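You operate a simulated robot arm through the tools that you are given. There is no shell and no other tool.

You are at the controls of a simulated two-armed robot. One attempt, no reset.

## Task
Take the blue napkin from the fan bench and lay it out flat on the table.

Only the result counts: the job must be done as asked and must still hold three seconds after the hand-in. Knocking over, shifting, dropping, spilling or breaking anything else fails it. Flat cloth is picked up by pressing the open fingertips on it (5 to 10 N) and closing them slowly along it; thin cloth reads only 2 to 8 mm in the jaws.

## Robot
Two 7-joint arms with two-finger parallel grippers on one trunk, on a base that moves. Base frame: it is fixed to the floor where the robot stands at the start and does not move with it; the origin is under the middle of the robot, x ahead of it, y to its left, z up; the surface under the hand at the start is at about z = 42. Lengths are in cm, angles in rad, forces in N, time in s.
The left shoulder is at the start at [5, 18.7, 99.9], the right one opposite. With the tool pointing down near the work surface each hand reaches from about 10 to 56 cm from the robot's upright axis, wherever it stands, measured 20 degrees to its own side. Places, roughly: table [-130, -60, 90]. Payload 3.43 kg a hand.
The TCP of each hand is the grasp point between the finger pads, 3 cm short of the fingertips. In the tool frame z runs along the fingers and y along their closing line. The gripper opens to 9.4 cm. The fingers are 2.8 cm wide and 1 cm thick; the gripper's body (5 by 9.6 cm) begins 5.5 cm behind the TCP.
Orientation is that of the tool frame in the base frame, as a unit quaternion [x, y, z, w]. With the fingers straight down and closing along the base's y, the tool's x points along the base's -x, its y along +y and its z along -z.

## Interface
- The arms move only by the tool apply_moves. It takes "left_steps", "right_steps" or both (then of equal length, played together; a hand with none holds still); each is a list of rows, each an object of numbers (a shift or turn left out is 0, a gripper value left out holds the last): "dx", "dy", "dz": the shift along the tool's x, y, z in cm; "ax", "ay", "az": the turn, a rotation vector about the tool's x, y, z in rad; "grip": the gripper command, from -1 (fully open) to 1 (shut), values between in proportion. In form: [{"dx": .., "dy": .., "dz": .., "ax": .., "ay": .., "az": .., "grip": ..}, ...]. A call has 1 to 20 rows; each row is the pose to reach, as a shift and turn from the pose commanded when the call began, along the tool's axes at that moment. Each row takes 0.2 s and may step no farther than 5 cm and 0.15 rad from the row before; otherwise, or with a gripper value out of range, the whole call is refused. Where a pose cannot be reached the arm comes as near as it can. A force on the tool above 40 N (or 10 N above the force at the start of the call, whichever is more), or a blocked arm, ends the call early, and 0.2 s more pass. The fingers move at their own pace (about 15.3 cm/s each) and stop on an object; they squeeze with about 42 N. The grip force told is the motor's: it shows also when the fingers shut on nothing. Time passes only in rows, and 0.2 s behind the last, so rows that repeat a pose let the fingers close. It gives the time, the measured TCP pose, the force on the tool (base axes), the opening and the grip force at its end, in the units of the frame above (readings bear some noise), with the torque about the TCP (base axes, N m) and any sound that the robot's microphone picked up, and new pictures: "views" is both (left out), scene, wrist or none (wrist: the cameras of the hands that moved).
- Cameras (640 x 400 px; columns grow to the right, rows downward): "scene" is now at [12.29, -0.97, 112.16]; the picture's right is [-0.14, -0.99, 0.00], its down [-0.88, 0.13, -0.46] and it looks along [0.45, -0.07, -0.89] (base axes); focal length 284 px, centre (320, 200). "left" rides on the left gripper at [7.6, -1.4, -10.2] in its tool frame; the picture's right is [0.18, 0.98, 0.00], its down [-0.75, 0.14, -0.64] and it looks along [-0.63, 0.12, 0.77] (tool axes); focal length 243 px, centre (320, 200). "right" rides on the right gripper at [7.6, 1.4, -10.2] in its tool frame; the picture's right is [-0.18, 0.98, 0.00], its down [-0.75, -0.14, -0.64] and it looks along [-0.63, -0.12, 0.77] (tool axes); focal length 243 px, centre (320, 200). There is no depth. A picture from a camera that has moved, and an enlarged one, comes with that camera's place and axes in the base frame and with its lens.
- slide_trunk(by): slides the trunk up (or, below 0, down) by that many cm; the arms and the scene camera ride with it, the base frame stays. It gives what a move gives, with no picture.
- base_move(legs): drives the robot by 1 to 6 legs, each [ahead, left, turn to the left] in cm, cm and rad, along the robot's own axes; the way and the turn of a leg run together, so that a leg with both is an arc; at most 150 cm and 3.142 rad a leg. The arms and the cameras ride along, it lands a little off, and it stops where it bumps. It gives what a move gives, and a new picture of the scene camera.
- head_to(pan, tilt): turns the head with the scene camera to pan (to the left, within 1.396 rad either way) and tilt (down, from -0.506 to 1.204), counted from straight ahead of the robot. It gives what a move gives, and a new picture of the scene camera.
- zoom(camera, box): a new picture of the part [left, top, right, bottom] of that camera's present view, enlarged. No time passes.
- close_job(): hands the job in; it is judged then, once.

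Nothing tells you exact positions but the pictures and the camera data. Unless the task says otherwise, let go and move clear before handing in.

The tools are called as a command line: name --argument value ..., lists and objects as JSON in quotes. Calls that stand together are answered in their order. apply_moves: Moves the arms, as the interface text tells. Its arguments: {"type":"object","properties":{"left_steps":{"type":"array"},"right_steps":{"type":"array"},"views":{"type":"string","enum":["both","scene","wrist","none"]}},"required":[]} The other tools are called the same way: slide_trunk (by) moves the trunk up or down; base_move (legs) drives the base; head_to (pan, tilt) turns the head that bears the scene camera; zoom (camera, box) takes an enlarged picture of a part of a camera's view; close_job () hands the job in.

At the start:

```text
time_s: 0.0
left_tcp_pos: [32.15, 11.58, 61.46]
left_orientation: [0.0, 1.0, 0.0, 0.0]
left_force: [0.4, 1.1, 0.8]
left_moment: [-0.01, 0.03, 0.0]
left_grip_width: 9.38
left_grasp_force: 0.0
right_tcp_pos: [34.08, -21.63, 61.28]
right_orientation: [0.0, 1.0, 0.0, 0.0]
right_force: [0.0, -0.8, 0.0]
right_moment: [-0.02, 0.02, -0.02]
right_grip_width: 9.4
right_grasp_force: 0.2
trunk travel left (down, up): [-21.5, 21.7]
robot x, y, heading: [-0.05, 0.09, 0.003]
head pan, tilt (commanded): [-0.145, 1.096]
```

scene: 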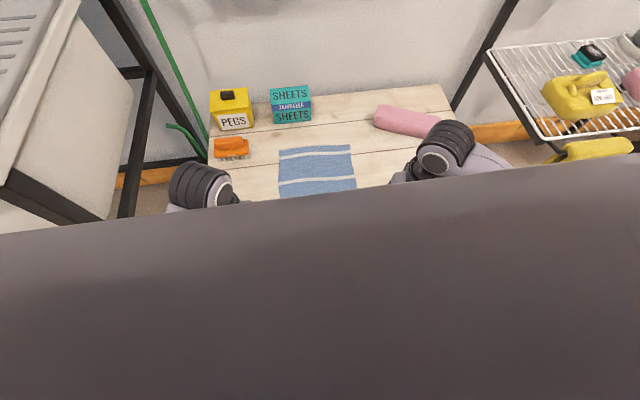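
right: 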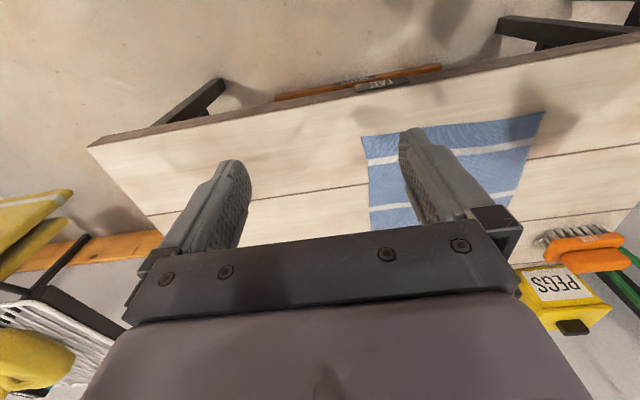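
left: 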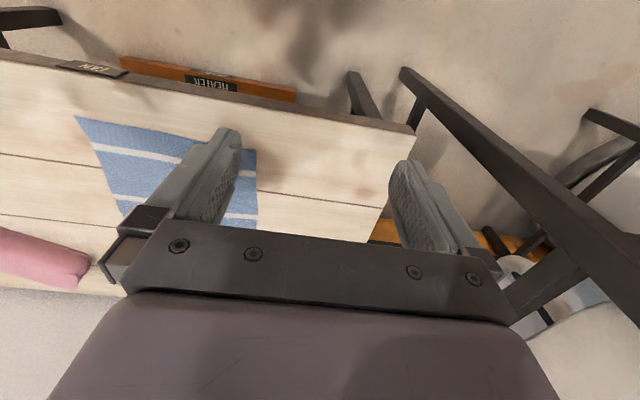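

I see a wooden bench in front of me with a blue striped napkin lying on it, plus a pegs box, a sheets box, an orange brush and a pink roll. Labels are visible at the bench's near edge, so I'll zoom in to read them before planning.

zoom --camera "left" --box '[0, 30, 320, 230]'

zoom --camera "right" --box '[240, 40, 560, 240]'

zoom --camera "scene" --box '[200, 70, 480, 245]'

```text
2.00 times, centred on (160, 130) of left
camera zoom: at [24.52, 10.1, 71.51], right [-0.18, 0.98, 0.0], down [0.75, 0.14, 0.64], along [0.63, 0.12, -0.77], focal length 485 px, centre (640, 340)
```

zoom: 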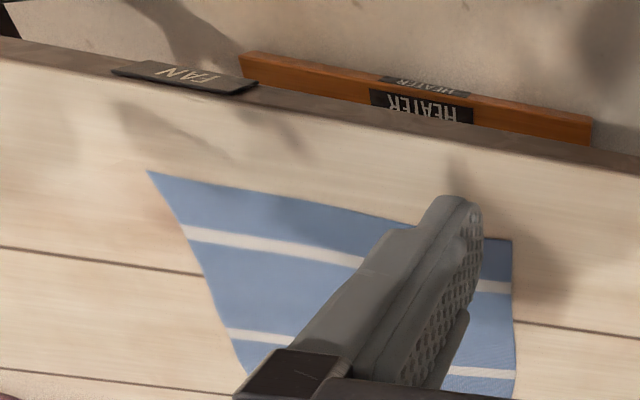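

```text
2.00 times, centred on (400, 140) of right
camera zoom: at [26.24, -20.28, 71.51], right [0.18, 0.98, 0.0], down [0.75, -0.14, 0.64], along [0.63, -0.12, -0.77], focal length 485 px, centre (160, 320)
```

zoom: 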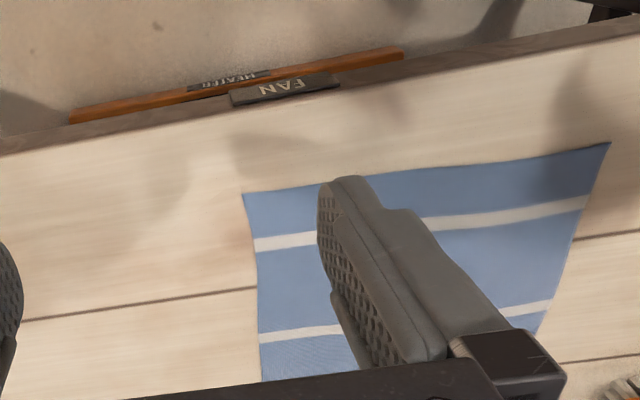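

```text
2.29 times, centred on (340, 158) of scene
camera zoom: at [12.29, -0.97, 112.16], right [-0.14, -0.99, 0.0], down [-0.88, 0.13, -0.46], along [0.45, -0.07, -0.89], focal length 650 px, centre (274, 297)
```

zoom: 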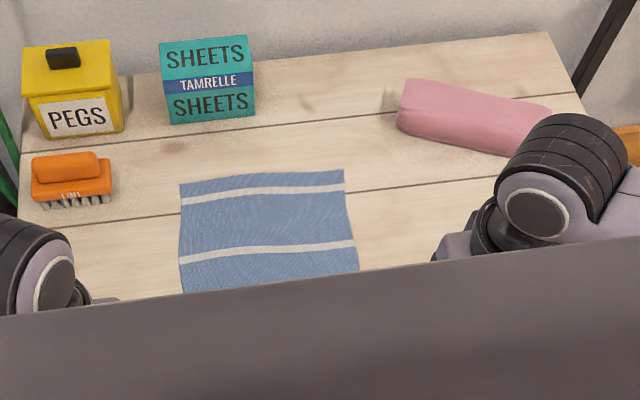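

The near edge of the bench right ahead carries a "FAN" label, so this is the fan bench, with the blue napkin at about x 40–55, y −10 to 10. I'll look around with the head to see the room and the table behind before touching anything.

head_to --pan 1.39 --tilt 0.4

head_to --pan -1.39 --tilt 0.4

head_to --pan 0.0 --tilt 0.7

```text
time_s: 1.6
left_tcp_pos: [32.06, 11.52, 61.51]
left_orientation: [0.0, 1.0, 0.0, 0.001]
left_force: [0.3, -0.7, 0.2]
left_moment: [0.01, 0.02, 0.03]
left_grip_width: 9.4
left_grasp_force: 0.2
right_tcp_pos: [34.02, -21.64, 61.27]
right_orientation: [0.0, 1.0, 0.0, 0.0]
right_force: [0.4, -0.1, -0.4]
right_moment: [-0.01, 0.0, 0.0]
right_grip_width: 9.4
right_grasp_force: 0.2
trunk travel left (down, up): [-21.5, 21.7]
robot x, y, heading: [0.06, 0.04, 0.003]
head pan, tilt (commanded): [1.389, 0.4]
camera scene: at [7.7, 9.05, 117.82], right [0.98, -0.18, 0.0], down [-0.07, -0.38, -0.92], along [0.17, 0.91, -0.39], focal length 284 px, centre (320, 200)
```

scene: 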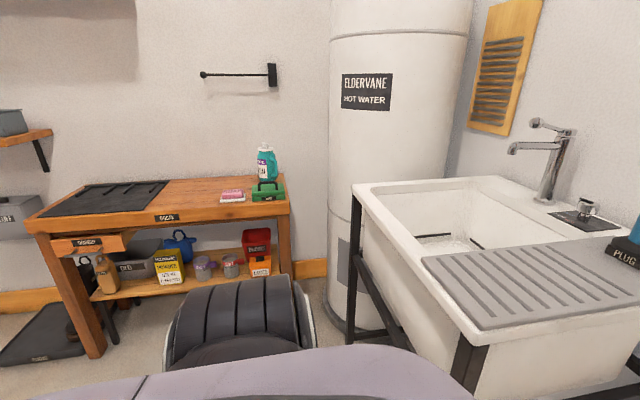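

```text
time_s: 4.1
left_tcp_pos: [32.23, 11.58, 61.44]
left_orientation: [0.0, 1.0, -0.001, 0.001]
left_force: [-0.4, -1.0, 0.1]
left_moment: [-0.03, 0.03, -0.02]
left_grip_width: 9.39
left_grasp_force: 0.1
right_tcp_pos: [33.96, -21.75, 61.25]
right_orientation: [0.0, 1.0, 0.0, 0.0]
right_force: [0.3, -0.6, -0.3]
right_moment: [0.0, 0.0, -0.02]
right_grip_width: 9.39
right_grasp_force: 0.1
trunk travel left (down, up): [-21.5, 21.7]
robot x, y, heading: [-0.49, -0.23, -0.0]
head pan, tilt (commanded): [-1.389, 0.4]
camera scene: at [7.7, -9.17, 117.82], right [-0.98, -0.18, 0.0], down [-0.07, 0.38, -0.92], along [0.17, -0.91, -0.39], focal length 284 px, centre (320, 200)
```

scene: 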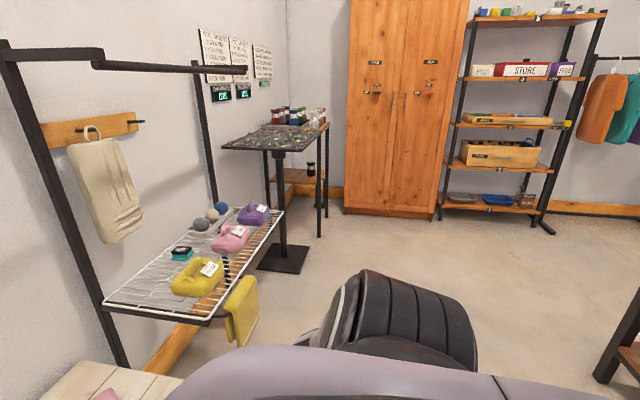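

```text
time_s: 5.6
left_tcp_pos: [32.11, 11.55, 61.35]
left_orientation: [0.001, 1.0, 0.0, 0.0]
left_force: [-0.6, 0.0, -0.6]
left_moment: [0.02, -0.04, 0.01]
left_grip_width: 9.4
left_grasp_force: 0.0
right_tcp_pos: [34.0, -21.68, 61.28]
right_orientation: [-0.001, 1.0, 0.0, 0.0]
right_force: [0.1, 0.5, 0.4]
right_moment: [-0.02, 0.0, -0.04]
right_grip_width: 9.41
right_grasp_force: 0.0
trunk travel left (down, up): [-21.5, 21.7]
robot x, y, heading: [-0.01, -0.1, 0.0]
head pan, tilt (commanded): [0.0, 0.7]
camera scene: at [14.52, -0.07, 115.14], right [0.0, -1.0, 0.0], down [-0.64, 0.0, -0.77], along [0.77, 0.0, -0.64], focal length 284 px, centre (320, 200)
```

scene: 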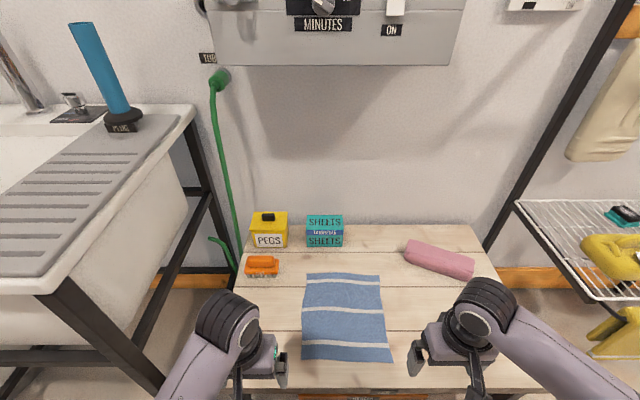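

The napkin lies unfolded on the fan bench, and a wall device with "MINUTES" and "ON" hangs above it. I'll look up at that device, since a running fan would matter for the cloth.

head_to --pan 0.0 --tilt -0.2

head_to --pan -0.6 --tilt 0.2

```text
time_s: 6.8
left_tcp_pos: [32.18, 11.56, 61.41]
left_orientation: [0.0, 1.0, 0.0, 0.001]
left_force: [-0.3, 0.2, 0.4]
left_moment: [-0.01, 0.01, 0.01]
left_grip_width: 9.41
left_grasp_force: 0.0
right_tcp_pos: [34.07, -21.72, 61.18]
right_orientation: [0.0, 1.0, 0.0, 0.001]
right_force: [0.6, 0.8, -0.1]
right_moment: [0.0, -0.01, 0.0]
right_grip_width: 9.43
right_grasp_force: 0.2
trunk travel left (down, up): [-21.5, 21.7]
robot x, y, heading: [-0.01, -0.08, 0.002]
head pan, tilt (commanded): [0.0, -0.201]
camera scene: at [14.34, -0.06, 123.26], right [0.0, -1.0, 0.0], down [0.2, 0.0, -0.98], along [0.98, 0.0, 0.2], focal length 284 px, centre (320, 200)
```

scene: 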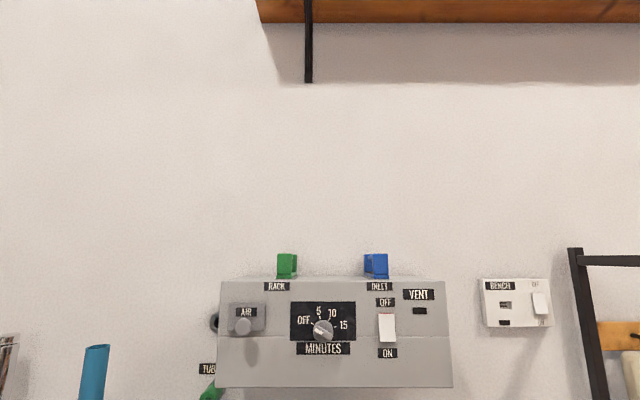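

```text
time_s: 7.8
left_tcp_pos: [32.12, 11.59, 61.42]
left_orientation: [0.0, 1.0, 0.0, 0.0]
left_force: [-0.7, 0.4, 0.1]
left_moment: [-0.01, 0.01, 0.0]
left_grip_width: 9.4
left_grasp_force: 0.0
right_tcp_pos: [34.01, -21.75, 61.18]
right_orientation: [0.0, 1.0, 0.0, 0.0]
right_force: [0.7, 1.6, 0.7]
right_moment: [0.0, -0.01, -0.01]
right_grip_width: 9.4
right_grasp_force: 0.1
trunk travel left (down, up): [-21.5, 21.7]
robot x, y, heading: [-0.08, -0.26, -0.0]
head pan, tilt (commanded): [-0.6, 0.201]
camera scene: at [13.71, -5.32, 119.68], right [-0.56, -0.83, 0.0], down [-0.16, 0.11, -0.98], along [0.81, -0.55, -0.2], focal length 284 px, centre (320, 200)
```

scene: 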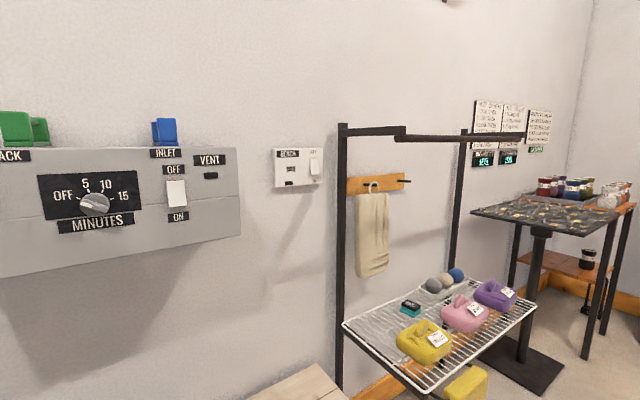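

Wall controls read "VENT", "MINUTES" and "BENCH". I'll zoom in on them to see whether the bench fan is running.

zoom --camera "scene" --box '[0, 100, 340, 260]'

zoom --camera "scene" --box '[265, 135, 345, 195]'

zoom --camera "scene" --box '[460, 80, 640, 200]'

```text
1.88 times, centred on (170, 180) of scene
camera zoom: at [13.71, -5.32, 119.68], right [-0.56, -0.83, 0.0], down [-0.16, 0.11, -0.98], along [0.81, -0.55, -0.2], focal length 535 px, centre (602, 238)
```

zoom: 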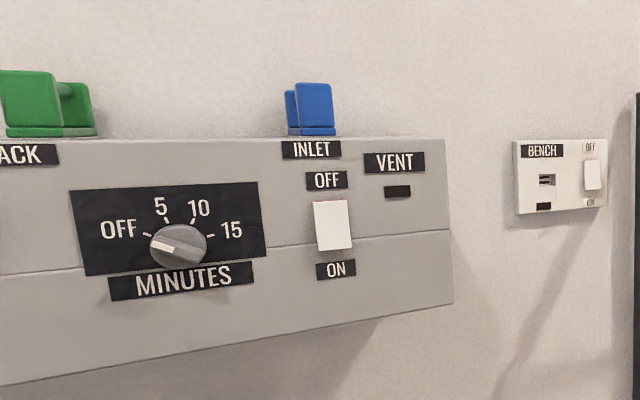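

```text
6.67 times, centred on (305, 165) of scene
camera zoom: at [13.71, -5.32, 119.68], right [-0.56, -0.83, 0.0], down [-0.16, 0.11, -0.98], along [0.81, -0.55, -0.2], focal length 1896 px, centre (420, 433)
```

zoom: 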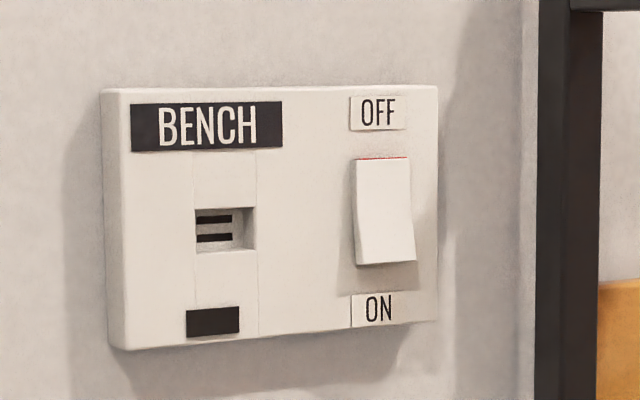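

```text
3.33 times, centred on (550, 140) of scene
camera zoom: at [13.71, -5.32, 119.68], right [-0.56, -0.83, 0.0], down [-0.16, 0.11, -0.98], along [0.81, -0.55, -0.2], focal length 948 px, centre (-447, 400)
```

zoom: 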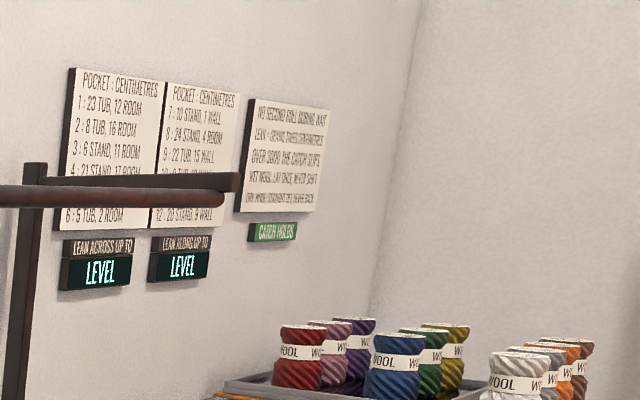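

The bench fan and wall unit look switched off. The napkin spans about x 42–67, y −17.5 to 4; next I'll look right and down toward the table area before backing out to scout it.

head_to --pan -1.396 --tilt 0.8

head_to --pan 1.396 --tilt 0.8

```text
time_s: 8.9
left_tcp_pos: [32.21, 11.45, 61.49]
left_orientation: [0.0, 1.0, 0.0, 0.001]
left_force: [-0.5, 0.0, 0.7]
left_moment: [-0.01, 0.02, -0.04]
left_grip_width: 9.4
left_grasp_force: 0.2
right_tcp_pos: [34.1, -21.72, 61.26]
right_orientation: [0.0, 1.0, 0.0, 0.0]
right_force: [-0.1, -0.4, 0.8]
right_moment: [0.02, 0.01, 0.01]
right_grip_width: 9.42
right_grasp_force: 0.0
trunk travel left (down, up): [-21.5, 21.7]
robot x, y, heading: [-0.26, 0.34, 0.001]
head pan, tilt (commanded): [-1.396, 0.799]
camera scene: at [7.43, -8.01, 114.32], right [-0.98, -0.17, 0.0], down [-0.12, 0.71, -0.7], along [0.12, -0.69, -0.72], focal length 284 px, centre (320, 200)
```

scene: 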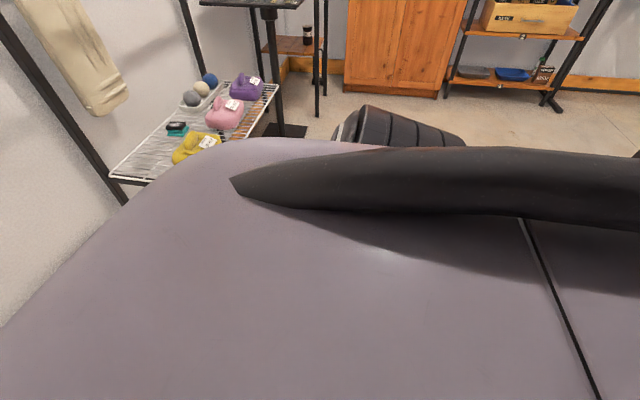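

```text
time_s: 11.4
left_tcp_pos: [32.18, 11.44, 61.38]
left_orientation: [0.0, 1.0, 0.001, 0.0]
left_force: [0.4, -0.2, 0.0]
left_moment: [-0.01, -0.01, -0.04]
left_grip_width: 9.4
left_grasp_force: 0.0
right_tcp_pos: [33.86, -21.74, 61.33]
right_orientation: [0.0, 1.0, 0.0, 0.001]
right_force: [0.1, -0.3, -0.1]
right_moment: [-0.01, 0.0, -0.01]
right_grip_width: 9.39
right_grasp_force: 0.0
trunk travel left (down, up): [-21.5, 21.7]
robot x, y, heading: [0.13, 0.02, -0.005]
head pan, tilt (commanded): [1.396, 0.799]
camera scene: at [7.42, 7.88, 114.31], right [0.98, -0.17, 0.0], down [-0.12, -0.71, -0.7], along [0.12, 0.69, -0.72], focal length 284 px, centre (320, 200)
```

scene: 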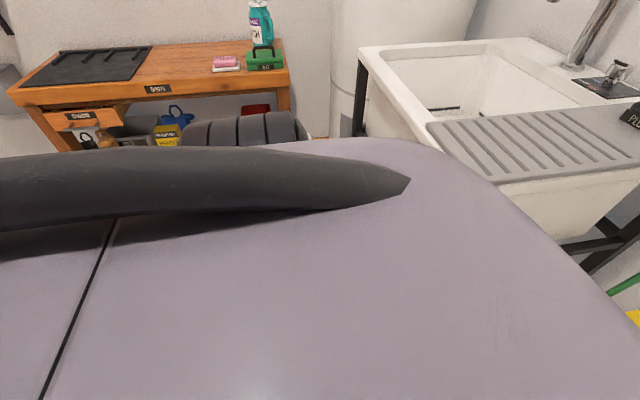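

The floor behind and to the right looks clear nearby. I'll back away 35 cm and turn right by about 1.2 rad to see the table.

base_move --legs '[[-35, 0, 0]]'

base_move --legs '[[0, 0, -1.0]]'

head_to --pan -1.3 --tilt 0.4

```text
time_s: 13.7
left_tcp_pos: [-2.67, 11.39, 61.36]
left_orientation: [0.005, 1.0, 0.0, 0.001]
left_force: [0.1, 0.2, 0.2]
left_moment: [0.0, -0.01, 0.0]
left_grip_width: 9.4
left_grasp_force: 0.1
right_tcp_pos: [-1.01, -21.87, 61.3]
right_orientation: [0.004, 1.0, 0.0, 0.0]
right_force: [0.5, 0.7, 0.6]
right_moment: [0.01, -0.01, 0.01]
right_grip_width: 9.4
right_grasp_force: 0.0
trunk travel left (down, up): [-21.5, 21.7]
robot x, y, heading: [-34.95, 0.07, -0.009]
head pan, tilt (commanded): [1.396, 0.799]
camera scene: at [-27.38, 7.98, 114.31], right [0.98, -0.18, 0.0], down [-0.13, -0.7, -0.7], along [0.13, 0.69, -0.72], focal length 284 px, centre (320, 200)
```

scene: 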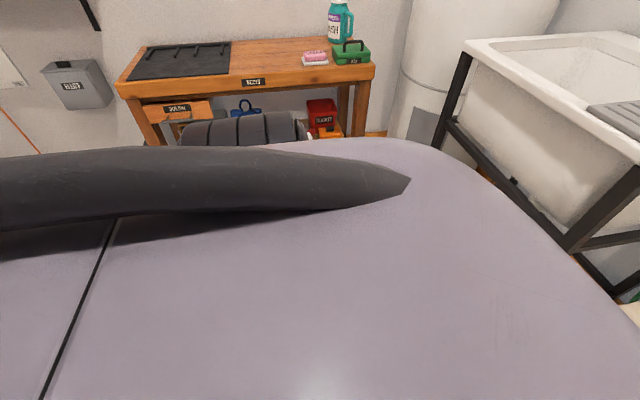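

```text
time_s: 16.6
left_tcp_pos: [-8.14, -21.19, 61.37]
left_orientation: [0.488, 0.873, 0.0, 0.0]
left_force: [-0.4, -0.8, -0.1]
left_moment: [0.02, -0.02, -0.01]
left_grip_width: 9.39
left_grasp_force: 0.1
right_tcp_pos: [-35.57, -40.33, 61.19]
right_orientation: [0.488, 0.873, 0.0, -0.001]
right_force: [1.7, 0.1, 0.2]
right_moment: [0.04, 0.01, 0.0]
right_grip_width: 9.41
right_grasp_force: 0.0
trunk travel left (down, up): [-21.5, 21.7]
robot x, y, heading: [-34.71, 0.19, -1.01]
head pan, tilt (commanded): [1.396, 0.799]
camera scene: at [-24.14, -1.9, 114.31], right [0.37, -0.93, 0.0], down [-0.67, -0.26, -0.7], along [0.65, 0.26, -0.72], focal length 284 px, centre (320, 200)
```

scene: 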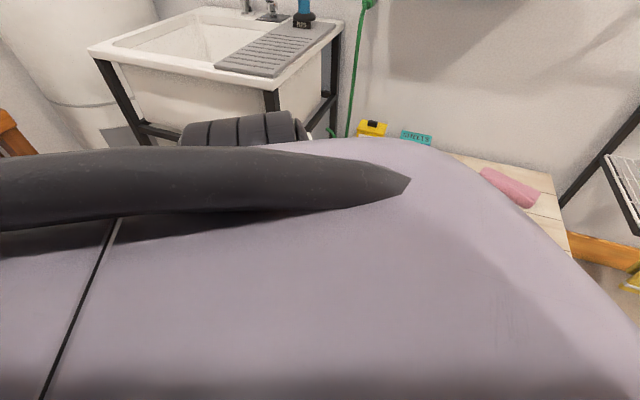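

```text
time_s: 19.0
left_tcp_pos: [-8.17, -21.15, 61.37]
left_orientation: [0.488, 0.873, 0.0, -0.001]
left_force: [-0.9, -0.2, 0.3]
left_moment: [0.0, -0.01, 0.03]
left_grip_width: 9.42
left_grasp_force: 0.1
right_tcp_pos: [-35.52, -40.12, 61.15]
right_orientation: [0.488, 0.873, -0.001, 0.0]
right_force: [0.2, 0.1, -0.1]
right_moment: [0.01, 0.01, -0.01]
right_grip_width: 9.39
right_grasp_force: 0.0
trunk travel left (down, up): [-21.5, 21.7]
robot x, y, heading: [-34.75, 0.69, -1.021]
head pan, tilt (commanded): [-1.3, 0.4]
camera scene: at [-37.93, -11.66, 117.82], right [-0.73, 0.68, 0.0], down [0.26, 0.29, -0.92], along [-0.63, -0.68, -0.39], focal length 284 px, centre (320, 200)
```

scene: 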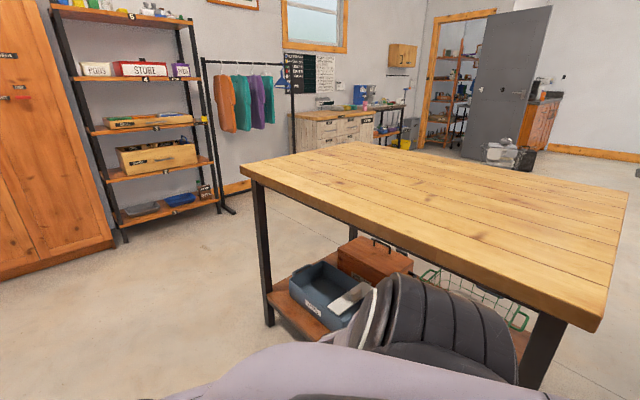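

The empty wooden table is behind me; its top is at roughly z 85–90, near edge x≈−85, y from −110 to −7. Now I return to the bench, centred on the napkin (y≈−6.6).

base_move --legs '[[0, 0, 1.02]]'

head_to --pan 0.0 --tilt 0.8

```text
time_s: 22.0
left_tcp_pos: [-2.89, 12.15, 61.46]
left_orientation: [-0.006, 1.0, 0.0, 0.0]
left_force: [-0.6, 0.2, -0.3]
left_moment: [0.0, 0.02, 0.01]
left_grip_width: 9.39
left_grasp_force: 0.1
right_tcp_pos: [-0.63, -21.23, 61.3]
right_orientation: [-0.006, 1.0, 0.0, 0.0]
right_force: [-0.5, -0.2, 0.2]
right_moment: [0.02, 0.03, 0.0]
right_grip_width: 9.41
right_grasp_force: 0.0
trunk travel left (down, up): [-21.5, 21.7]
robot x, y, heading: [-35.06, 0.12, 0.013]
head pan, tilt (commanded): [-1.3, 0.4]
camera scene: at [-26.29, -8.74, 117.82], right [-0.96, -0.28, 0.0], down [-0.11, 0.37, -0.92], along [0.26, -0.89, -0.39], focal length 284 px, centre (320, 200)
```

scene: 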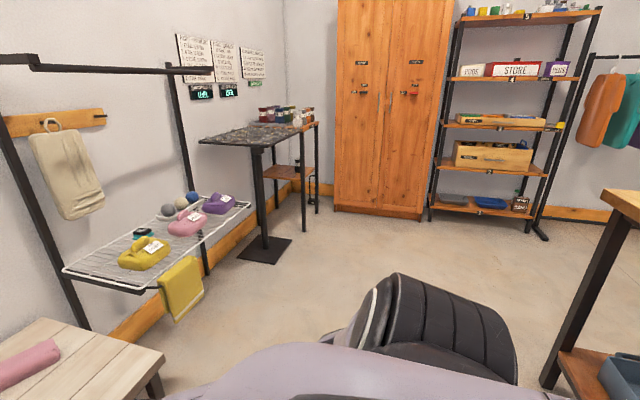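

```text
time_s: 23.5
left_tcp_pos: [-2.89, 11.98, 61.3]
left_orientation: [-0.005, 1.0, 0.001, 0.001]
left_force: [0.6, -0.2, 0.6]
left_moment: [-0.03, 0.0, -0.03]
left_grip_width: 9.4
left_grasp_force: 0.0
right_tcp_pos: [-0.64, -21.23, 61.29]
right_orientation: [-0.005, 1.0, 0.0, 0.0]
right_force: [0.0, -0.2, -0.2]
right_moment: [0.02, 0.02, 0.0]
right_grip_width: 9.37
right_grasp_force: 0.0
trunk travel left (down, up): [-21.5, 21.7]
robot x, y, heading: [-34.75, -0.21, 0.015]
head pan, tilt (commanded): [0.0, 0.799]
camera scene: at [-20.79, 0.24, 114.31], right [0.01, -1.0, 0.0], down [-0.72, -0.01, -0.7], along [0.7, 0.01, -0.72], focal length 284 px, centre (320, 200)
```

scene: 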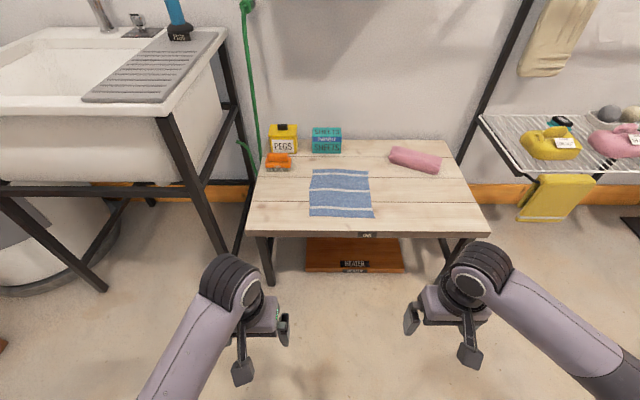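

Bench, napkin and the other items are all as they were. I drive forward and slightly right so I stand centred on the napkin.

base_move --legs '[[0, -6.4, -0.015], [34.5, 0, 0]]'

```text
time_s: 26.6
left_tcp_pos: [31.94, 5.22, 61.41]
left_orientation: [0.001, 1.0, 0.0, 0.0]
left_force: [0.2, 0.0, 0.5]
left_moment: [-0.02, 0.02, 0.02]
left_grip_width: 9.37
left_grasp_force: 0.0
right_tcp_pos: [33.82, -28.15, 61.27]
right_orientation: [0.0, 1.0, 0.001, 0.0]
right_force: [-0.1, 0.4, 0.2]
right_moment: [-0.01, 0.0, -0.01]
right_grip_width: 9.39
right_grasp_force: 0.1
trunk travel left (down, up): [-21.5, 21.7]
robot x, y, heading: [0.28, -6.37, -0.001]
head pan, tilt (commanded): [0.0, 0.799]
camera scene: at [13.94, -6.4, 114.31], right [0.0, -1.0, 0.0], down [-0.72, 0.0, -0.7], along [0.7, 0.0, -0.72], focal length 284 px, centre (320, 200)
```

scene: 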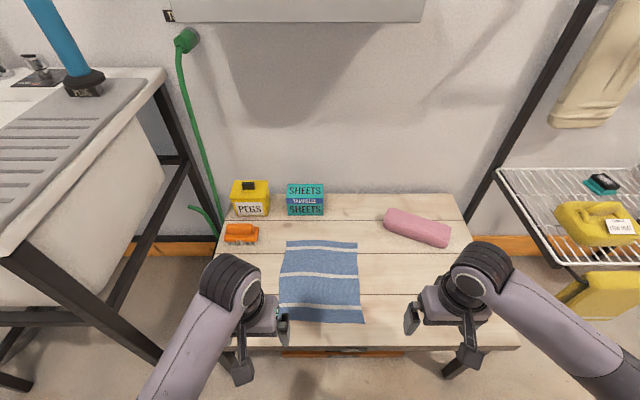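

The napkin's near edge runs from about (42.6, 3.7) to (41.4, −17.4) and its far edge is at x≈66. I'll bring both hands over the near corners, partly closed, stopping about 5 cm above the bench.

apply_moves --left_steps '[{"dx": -2.05, "dy": -0.8, "dz": 1.9, "grip": 0.36}, {"dx": -4.1, "dy": -1.6, "dz": 3.8}, {"dx": -6.15, "dy": -2.35, "dz": 5.7}, {"dx": -8.2, "dy": -3.1, "dz": 7.6}, {"dx": -10.25, "dy": -3.9, "dz": 9.5}, {"dx": -12.3, "dy": -4.7, "dz": 11.4}, {"dx": -12.3, "dy": -4.7, "dz": 11.4}]' --right_steps '[{"dx": -1.6, "dy": 2.3, "dz": 1.9, "grip": 0.36}, {"dx": -3.2, "dy": 4.6, "dz": 3.8}, {"dx": -4.75, "dy": 6.9, "dz": 5.7}, {"dx": -6.35, "dy": 9.2, "dz": 7.5}, {"dx": -7.9, "dy": 11.5, "dz": 9.4}, {"dx": -9.5, "dy": 13.85, "dz": 11.3}, {"dx": -9.5, "dy": 13.85, "dz": 11.3}]' --views "both"

```text
time_s: 28.2
left_tcp_pos: [44.16, 1.2, 49.69]
left_orientation: [-0.001, 1.0, 0.007, 0.0]
left_force: [0.3, -0.1, -1.0]
left_moment: [0.02, -0.01, 0.03]
left_grip_width: 3.02
left_grasp_force: 0.1
right_tcp_pos: [43.16, -14.27, 49.9]
right_orientation: [0.0, 1.0, 0.001, 0.0]
right_force: [0.1, 0.1, -0.1]
right_moment: [-0.03, -0.02, 0.0]
right_grip_width: 3.0
right_grasp_force: 0.0
trunk travel left (down, up): [-21.5, 21.7]
robot x, y, heading: [-0.32, -6.71, -0.001]
head pan, tilt (commanded): [0.0, 0.799]
camera scene: at [13.95, -6.39, 114.31], right [0.0, -1.0, 0.0], down [-0.72, 0.0, -0.7], along [0.7, 0.0, -0.72], focal length 284 px, centre (320, 200)
camera right: at [35.37, -12.81, 60.15], right [0.19, 0.98, 0.0], down [0.75, -0.14, 0.64], along [0.63, -0.12, -0.77], focal length 243 px, centre (320, 200)
camera left: at [36.59, -0.32, 59.74], right [-0.19, 0.98, 0.01], down [0.75, 0.14, 0.64], along [0.63, 0.13, -0.77], focal length 243 px, centre (320, 200)
```

scene: 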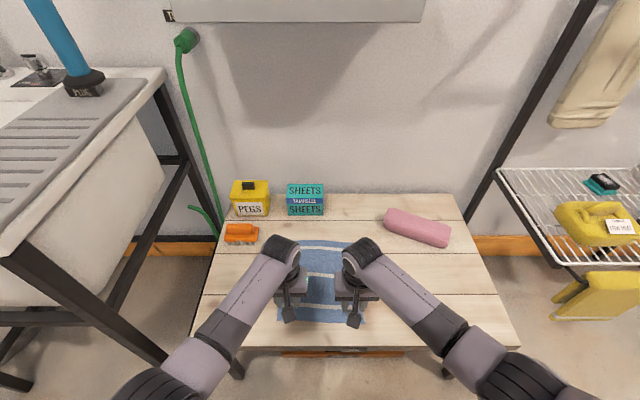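
right: 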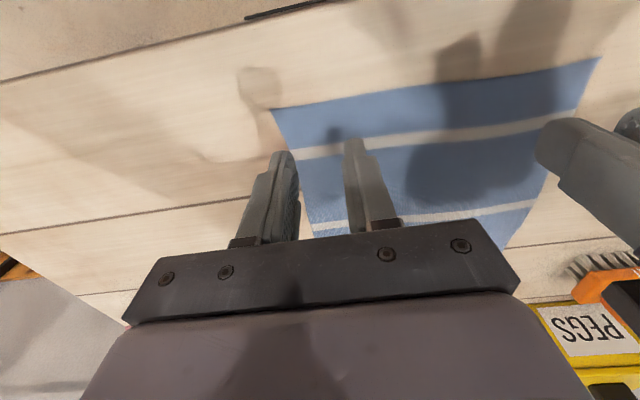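
left: 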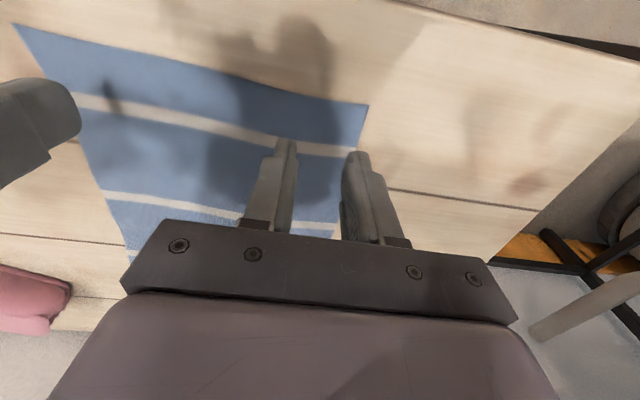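

Both fingertip pairs are over the napkin's near corners, about 5 cm above it. I lower them to just above the cloth.

apply_moves --left_steps '[{"dx": 0.3, "dz": 1.2}, {"dx": 0.6, "dz": 2.4}, {"dx": 0.6, "dz": 3.4}, {"dx": 0.6, "dz": 4.0}, {"dx": 0.6, "dz": 4.0}]' --right_steps '[{"dz": 1.3}, {"dz": 2.6}, {"dz": 3.6}, {"dz": 4.2}, {"dz": 4.2}]' --views "wrist"

```text
time_s: 29.4
left_tcp_pos: [43.95, 2.23, 45.53]
left_orientation: [-0.004, 1.0, 0.011, 0.001]
left_force: [-0.3, 0.4, -1.0]
left_moment: [-0.01, 0.01, -0.02]
left_grip_width: 3.01
left_grasp_force: 0.0
right_tcp_pos: [43.31, -14.36, 45.78]
right_orientation: [0.0, 1.0, 0.0, 0.001]
right_force: [0.0, -0.2, -0.5]
right_moment: [-0.03, 0.0, 0.02]
right_grip_width: 3.01
right_grasp_force: 0.1
trunk travel left (down, up): [-21.5, 21.7]
robot x, y, heading: [-0.32, -6.04, -0.002]
head pan, tilt (commanded): [0.0, 0.799]
camera right: at [35.52, -12.82, 55.98], right [0.19, 0.98, 0.0], down [0.75, -0.14, 0.64], along [0.63, -0.12, -0.77], focal length 243 px, centre (320, 200)
camera left: at [36.3, 0.38, 55.59], right [-0.19, 0.98, 0.02], down [0.75, 0.13, 0.65], along [0.63, 0.14, -0.76], focal length 243 px, centre (320, 200)
```

right: 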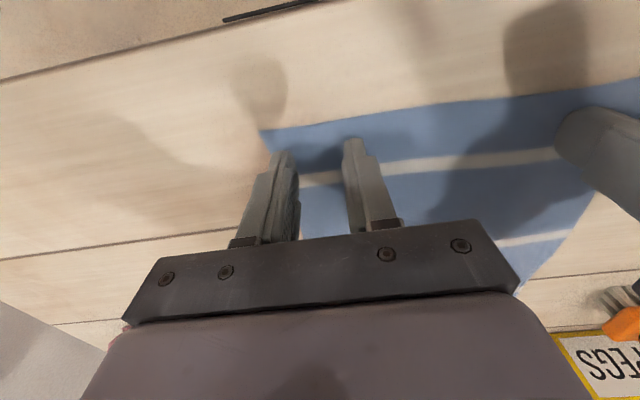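
left: 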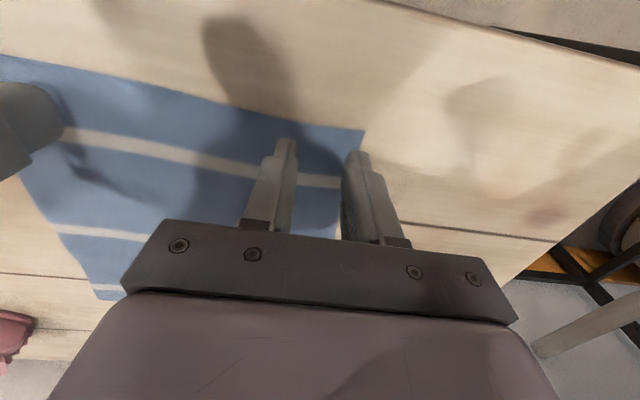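

The left hand stalled about 1.7 cm short (at y≈2.2) because it is at its inward reach limit. I'll lift slightly, shift the base 1.2 cm to the right, and re-centre both hands.

apply_moves --left_steps '[{"dz": -1.0, "dy": 1.0}, {"dz": -2.0, "dy": 1.5}, {"dz": -2.0, "dy": 1.5}]' --right_steps '[{"dz": -1.0}, {"dz": -2.0}, {"dz": -2.0}]' --views "none"

base_move --legs '[[0, -1.3, 0]]'

```text
time_s: 30.2
left_tcp_pos: [43.99, 2.42, 47.91]
left_orientation: [0.0, 1.0, 0.002, 0.002]
left_force: [-0.1, -0.4, 0.6]
left_moment: [-0.01, -0.05, -0.02]
left_grip_width: 3.02
left_grasp_force: 0.1
right_tcp_pos: [43.2, -14.26, 47.7]
right_orientation: [0.001, 1.0, 0.0, 0.0]
right_force: [-0.3, -1.3, 0.0]
right_moment: [0.02, 0.0, 0.03]
right_grip_width: 2.99
right_grasp_force: 0.1
trunk travel left (down, up): [-21.5, 21.7]
robot x, y, heading: [-0.39, -5.85, -0.002]
head pan, tilt (commanded): [0.0, 0.799]
```

```text
time_s: 31.0
left_tcp_pos: [43.7, 1.18, 48.01]
left_orientation: [0.0, 1.0, 0.003, 0.001]
left_force: [0.2, 0.4, 0.0]
left_moment: [-0.02, -0.01, -0.01]
left_grip_width: 3.0
left_grasp_force: 0.1
right_tcp_pos: [43.21, -15.57, 47.64]
right_orientation: [0.001, 1.0, 0.0, -0.001]
right_force: [-1.0, 0.9, 1.2]
right_moment: [0.0, 0.02, 0.0]
right_grip_width: 3.01
right_grasp_force: 0.2
trunk travel left (down, up): [-21.5, 21.7]
robot x, y, heading: [-0.28, -7.22, -0.001]
head pan, tilt (commanded): [0.0, 0.799]
camera scene: at [13.94, -7.67, 114.31], right [0.0, -1.0, 0.0], down [-0.72, 0.0, -0.7], along [0.7, 0.0, -0.72], focal length 284 px, centre (320, 200)
```

scene: 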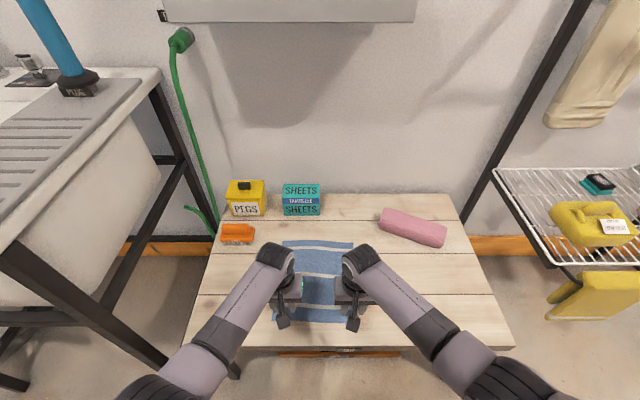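

The base shift worked; left is at y≈1.2. I nudge the right hand back to y≈−14.4 and lower both close to the cloth.

apply_moves --left_steps '[{"dz": 0.8}, {"dz": 1.6}, {"dz": 2.2}, {"dz": 2.2}]' --right_steps '[{"dy": 0.6, "dz": 0.7}, {"dy": 1.2, "dz": 1.4}, {"dy": 1.2, "dz": 1.9}, {"dy": 1.2, "dz": 1.9}]' --views "wrist"

```text
time_s: 32.0
left_tcp_pos: [43.82, 1.64, 45.64]
left_orientation: [-0.002, 1.0, 0.006, 0.0]
left_force: [0.2, -0.8, 0.3]
left_moment: [-0.05, -0.01, 0.01]
left_grip_width: 3.02
left_grasp_force: 0.1
right_tcp_pos: [43.23, -14.47, 46.01]
right_orientation: [0.001, 1.0, 0.0, 0.0]
right_force: [-0.5, 0.4, -0.3]
right_moment: [0.0, -0.01, -0.01]
right_grip_width: 3.0
right_grasp_force: 0.1
trunk travel left (down, up): [-21.5, 21.7]
robot x, y, heading: [0.11, -7.75, 0.001]
head pan, tilt (commanded): [0.0, 0.799]
camera right: at [35.49, -12.91, 56.17], right [0.19, 0.98, 0.0], down [0.75, -0.14, 0.64], along [0.63, -0.12, -0.77], focal length 243 px, centre (320, 200)
camera left: at [36.21, -0.04, 55.66], right [-0.19, 0.98, 0.01], down [0.75, 0.14, 0.65], along [0.63, 0.13, -0.76], focal length 243 px, centre (320, 200)
```

right: 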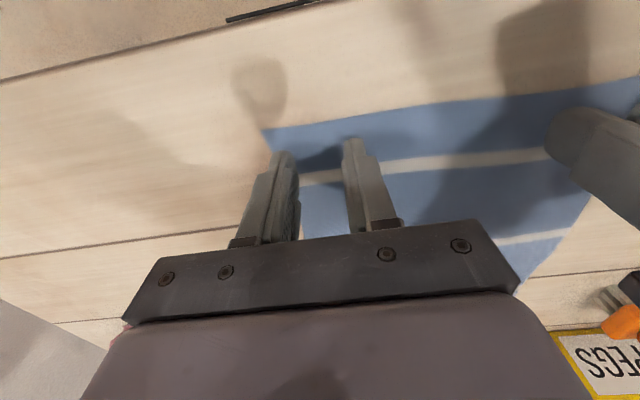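
left: 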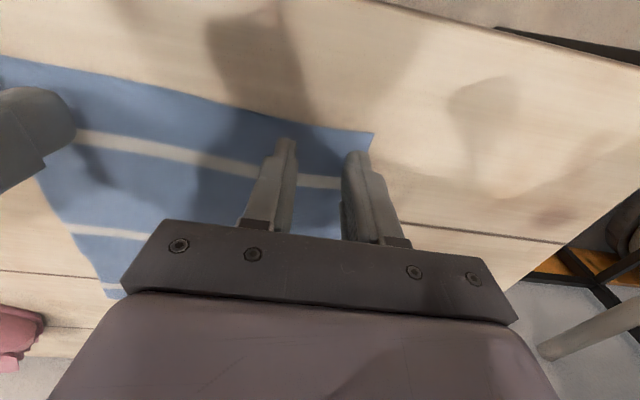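

Both hands hover about 0.5–1 cm over the cloth with fingers on it. Now I press down gently in small steps, watching the force.

apply_moves --left_steps '[{"dz": 0.2}, {"dz": 0.4}, {"dz": 0.4}]' --right_steps '[{"dz": 0.35}, {"dz": 0.7}, {"dz": 0.7}]' --views "none"

```text
time_s: 32.8
left_tcp_pos: [43.86, 1.7, 45.24]
left_orientation: [-0.003, 1.0, 0.007, 0.0]
left_force: [-0.1, 0.0, 0.7]
left_moment: [0.0, -0.02, 0.0]
left_grip_width: 3.0
left_grasp_force: 0.1
right_tcp_pos: [43.31, -14.36, 45.18]
right_orientation: [0.0, 1.0, 0.0, 0.0]
right_force: [-0.3, 0.0, -0.2]
right_moment: [0.02, 0.0, 0.01]
right_grip_width: 3.01
right_grasp_force: 0.0
trunk travel left (down, up): [-21.5, 21.7]
robot x, y, heading: [-0.39, -7.74, -0.002]
head pan, tilt (commanded): [0.0, 0.799]
```

apply_moves --left_steps '[{"dz": 0.15}, {"dz": 0.3}, {"dz": 0.3}]' --right_steps '[{"dz": 0.15}, {"dz": 0.3}, {"dz": 0.3}]' --views "none"

```text
time_s: 33.6
left_tcp_pos: [43.94, 1.77, 45.05]
left_orientation: [-0.003, 1.0, 0.008, 0.004]
left_force: [-5.9, -0.7, 25.2]
left_moment: [-0.55, 0.35, -0.14]
left_grip_width: 3.06
left_grasp_force: 0.5
right_tcp_pos: [43.33, -14.31, 45.04]
right_orientation: [0.002, 1.0, 0.0, 0.002]
right_force: [-1.8, 0.0, 10.1]
right_moment: [-0.07, 0.15, 0.0]
right_grip_width: 3.01
right_grasp_force: 0.0
trunk travel left (down, up): [-21.5, 21.7]
robot x, y, heading: [-0.27, -7.31, -0.001]
head pan, tilt (commanded): [0.0, 0.799]
```

Contact: right presses 10 N (fine), left 25 N (too much). I back the left off a little.

apply_moves --left_steps '[{"dz": -0.12}, {"dz": -0.12}]' --right_steps '[{"dz": -0.02}, {"dz": -0.02}]' --views "none"

```text
time_s: 34.2
left_tcp_pos: [44.05, 1.99, 45.18]
left_orientation: [-0.004, 1.0, 0.009, 0.003]
left_force: [0.2, 0.8, 1.2]
left_moment: [-0.01, 0.02, 0.02]
left_grip_width: 2.98
left_grasp_force: 0.1
right_tcp_pos: [43.33, -14.37, 45.11]
right_orientation: [0.001, 1.0, 0.0, 0.002]
right_force: [-5.1, -1.9, 25.7]
right_moment: [-0.19, 0.32, 0.02]
right_grip_width: 3.04
right_grasp_force: 0.5
trunk travel left (down, up): [-21.5, 21.7]
robot x, y, heading: [0.29, -7.54, 0.005]
head pan, tilt (commanded): [0.0, 0.799]
```

apply_moves --left_steps '[{"dz": 0.05}, {"dz": 0.05}, {"dz": 0.05}]' --right_steps '[{"dz": -0.09}, {"dz": -0.09}, {"dz": -0.09}]' --views "none"

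```text
time_s: 35.0
left_tcp_pos: [44.11, 1.98, 45.14]
left_orientation: [-0.003, 1.0, 0.009, 0.004]
left_force: [-1.6, -2.1, 4.8]
left_moment: [-0.17, 0.11, -0.02]
left_grip_width: 3.03
left_grasp_force: 0.1
right_tcp_pos: [43.31, -14.3, 45.11]
right_orientation: [0.001, 1.0, 0.001, 0.003]
right_force: [2.6, 2.5, 18.9]
right_moment: [-0.09, 0.1, 0.0]
right_grip_width: 2.98
right_grasp_force: 0.0
trunk travel left (down, up): [-21.5, 21.7]
robot x, y, heading: [0.24, -7.79, -0.004]
head pan, tilt (commanded): [0.0, 0.799]
```

apply_moves --left_steps '[{"dz": 0.02}, {"dz": 0.02}]' --right_steps '[{"dz": -0.07}, {"dz": -0.07}]' --views "wrist"

```text
time_s: 35.6
left_tcp_pos: [44.24, 2.13, 45.17]
left_orientation: [-0.003, 1.0, 0.009, 0.006]
left_force: [0.8, 1.3, 16.5]
left_moment: [-0.34, 0.16, -0.01]
left_grip_width: 2.89
left_grasp_force: 0.1
right_tcp_pos: [43.2, -14.42, 45.12]
right_orientation: [0.001, 1.0, -0.001, 0.0]
right_force: [3.1, 2.2, 9.8]
right_moment: [0.1, 0.01, -0.01]
right_grip_width: 3.0
right_grasp_force: 0.0
trunk travel left (down, up): [-21.5, 21.7]
robot x, y, heading: [-0.35, -7.8, 0.003]
head pan, tilt (commanded): [0.0, 0.799]
camera right: at [35.4, -12.96, 55.35], right [0.19, 0.98, 0.0], down [0.75, -0.14, 0.64], along [0.63, -0.12, -0.77], focal length 243 px, centre (320, 200)
camera left: at [36.42, 0.43, 55.14], right [-0.19, 0.98, 0.02], down [0.75, 0.13, 0.65], along [0.64, 0.14, -0.76], focal length 243 px, centre (320, 200)
```

right: 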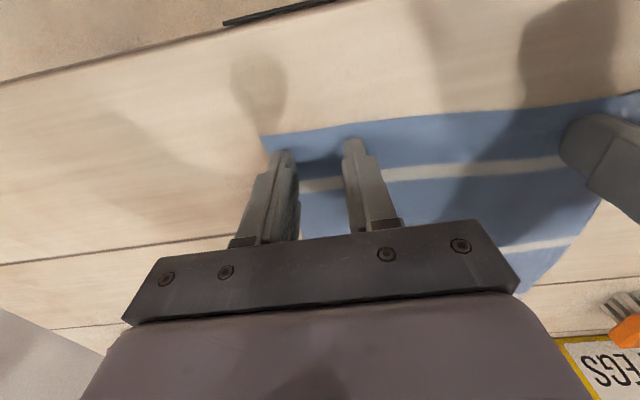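
left: 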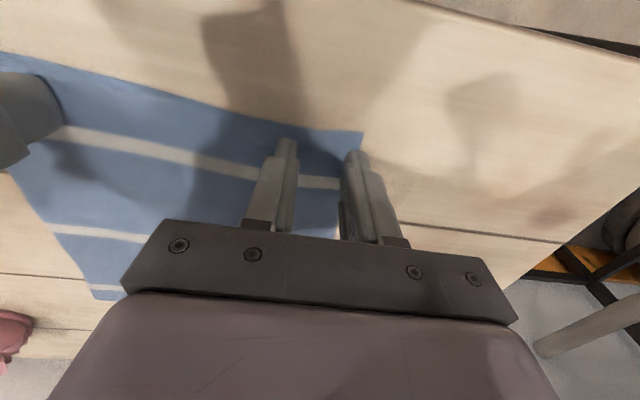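

Forces are right, but the left outer finger sits right at the cloth's edge as that arm drifts outward. I'll lift, shift the base another 1.7 cm right and re-place the hands.

apply_moves --left_steps '[{"dz": -0.7, "dy": 0.6}, {"dz": -1.4, "dy": 1.0}, {"dz": -1.4, "dy": 1.0}]' --right_steps '[{"dz": -0.7}, {"dz": -1.4}, {"dz": -1.4}]' --views "none"

base_move --legs '[[0, -1.8, 0]]'

apply_moves --right_steps '[{"dy": 0.9}, {"dy": 1.7}, {"dy": 1.7}]' --left_steps '[{"dx": 0.2}, {"dx": 0.4}, {"dx": 0.4}]' --views "wrist"

```text
time_s: 36.4
left_tcp_pos: [43.81, 2.34, 46.47]
left_orientation: [-0.001, 1.0, 0.005, 0.002]
left_force: [0.2, 0.2, -0.5]
left_moment: [-0.02, 0.02, -0.02]
left_grip_width: 2.99
left_grasp_force: 0.1
right_tcp_pos: [43.16, -14.4, 46.57]
right_orientation: [0.001, 1.0, 0.0, -0.001]
right_force: [0.2, 0.6, 0.0]
right_moment: [-0.01, 0.01, -0.01]
right_grip_width: 3.0
right_grasp_force: 0.0
trunk travel left (down, up): [-21.5, 21.7]
robot x, y, heading: [-0.14, -7.54, -0.001]
head pan, tilt (commanded): [0.0, 0.799]
```

```text
time_s: 37.2
left_tcp_pos: [43.8, 0.65, 46.42]
left_orientation: [0.0, 1.0, 0.005, 0.001]
left_force: [0.3, 0.1, 0.5]
left_moment: [0.01, 0.03, 0.0]
left_grip_width: 3.02
left_grasp_force: 0.0
right_tcp_pos: [43.2, -16.11, 46.43]
right_orientation: [0.001, 1.0, 0.0, 0.0]
right_force: [0.6, -0.2, 0.7]
right_moment: [0.02, 0.0, -0.02]
right_grip_width: 3.02
right_grasp_force: 0.0
trunk travel left (down, up): [-21.5, 21.7]
robot x, y, heading: [-0.28, -9.38, -0.001]
head pan, tilt (commanded): [0.0, 0.799]
camera scene: at [13.94, -9.48, 114.31], right [0.0, -1.0, 0.0], down [-0.72, 0.0, -0.7], along [0.7, 0.0, -0.72], focal length 284 px, centre (320, 200)
```

scene: 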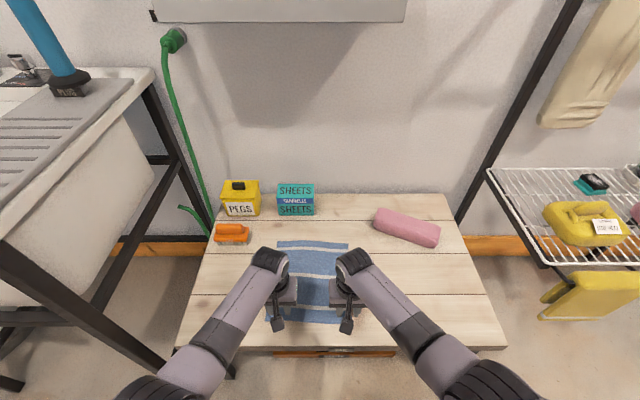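

```text
time_s: 38.0
left_tcp_pos: [43.52, 0.7, 46.42]
left_orientation: [-0.002, 1.0, 0.006, 0.002]
left_force: [-0.1, -0.4, 0.7]
left_moment: [0.02, 0.02, -0.01]
left_grip_width: 3.02
left_grasp_force: 0.0
right_tcp_pos: [43.23, -14.57, 46.54]
right_orientation: [0.001, 1.0, 0.0, 0.0]
right_force: [-0.4, -0.1, 0.2]
right_moment: [0.01, -0.01, -0.02]
right_grip_width: 3.02
right_grasp_force: 0.0
trunk travel left (down, up): [-21.5, 21.7]
robot x, y, heading: [-0.52, -9.19, -0.001]
head pan, tilt (commanded): [0.0, 0.799]
camera right: at [35.48, -13.06, 56.81], right [0.19, 0.98, 0.0], down [0.75, -0.14, 0.64], along [0.63, -0.12, -0.77], focal length 243 px, centre (320, 200)
camera left: at [35.82, -0.86, 56.43], right [-0.19, 0.98, 0.01], down [0.75, 0.14, 0.65], along [0.63, 0.13, -0.76], focal length 243 px, centre (320, 200)
```

right: 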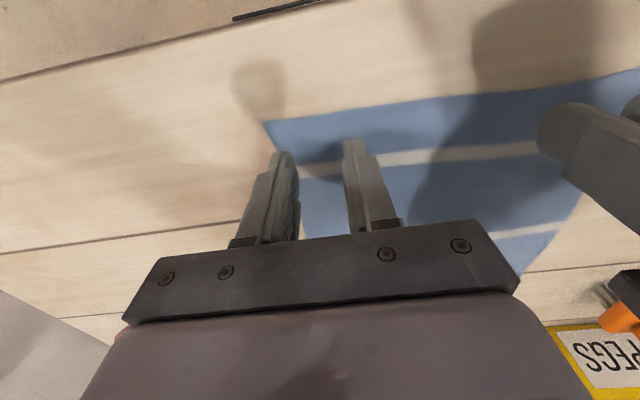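
left: 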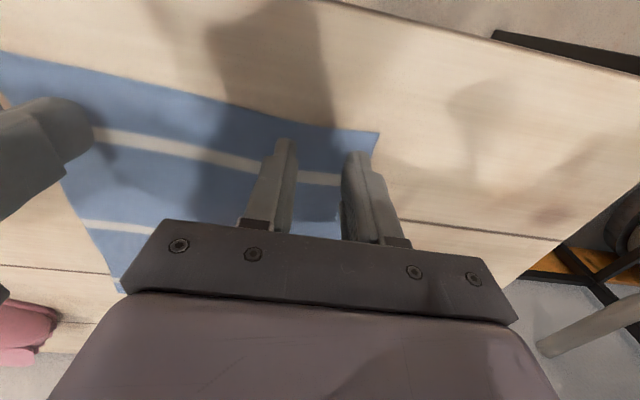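

Now both finger pairs are fully on the cloth (left corner at y≈4.1, right at −17.7). I lower them again to contact.

apply_moves --left_steps '[{"dz": 0.6}, {"dz": 1.1}, {"dz": 1.25}, {"dz": 1.25}]' --right_steps '[{"dz": 0.6}, {"dz": 1.1}, {"dz": 1.35}, {"dz": 1.35}]' --views "none"

```text
time_s: 39.0
left_tcp_pos: [43.43, 0.97, 45.08]
left_orientation: [-0.003, 1.0, 0.008, 0.003]
left_force: [-4.0, -0.1, 17.6]
left_moment: [-0.39, 0.16, -0.08]
left_grip_width: 3.03
left_grasp_force: 0.1
right_tcp_pos: [43.34, -15.36, 45.19]
right_orientation: [0.004, 1.0, -0.006, 0.001]
right_force: [-4.6, 0.4, 15.7]
right_moment: [0.37, 0.29, 0.08]
right_grip_width: 3.02
right_grasp_force: 0.2
trunk travel left (down, up): [-21.5, 21.7]
robot x, y, heading: [-0.14, -9.51, 0.0]
head pan, tilt (commanded): [0.0, 0.799]
```

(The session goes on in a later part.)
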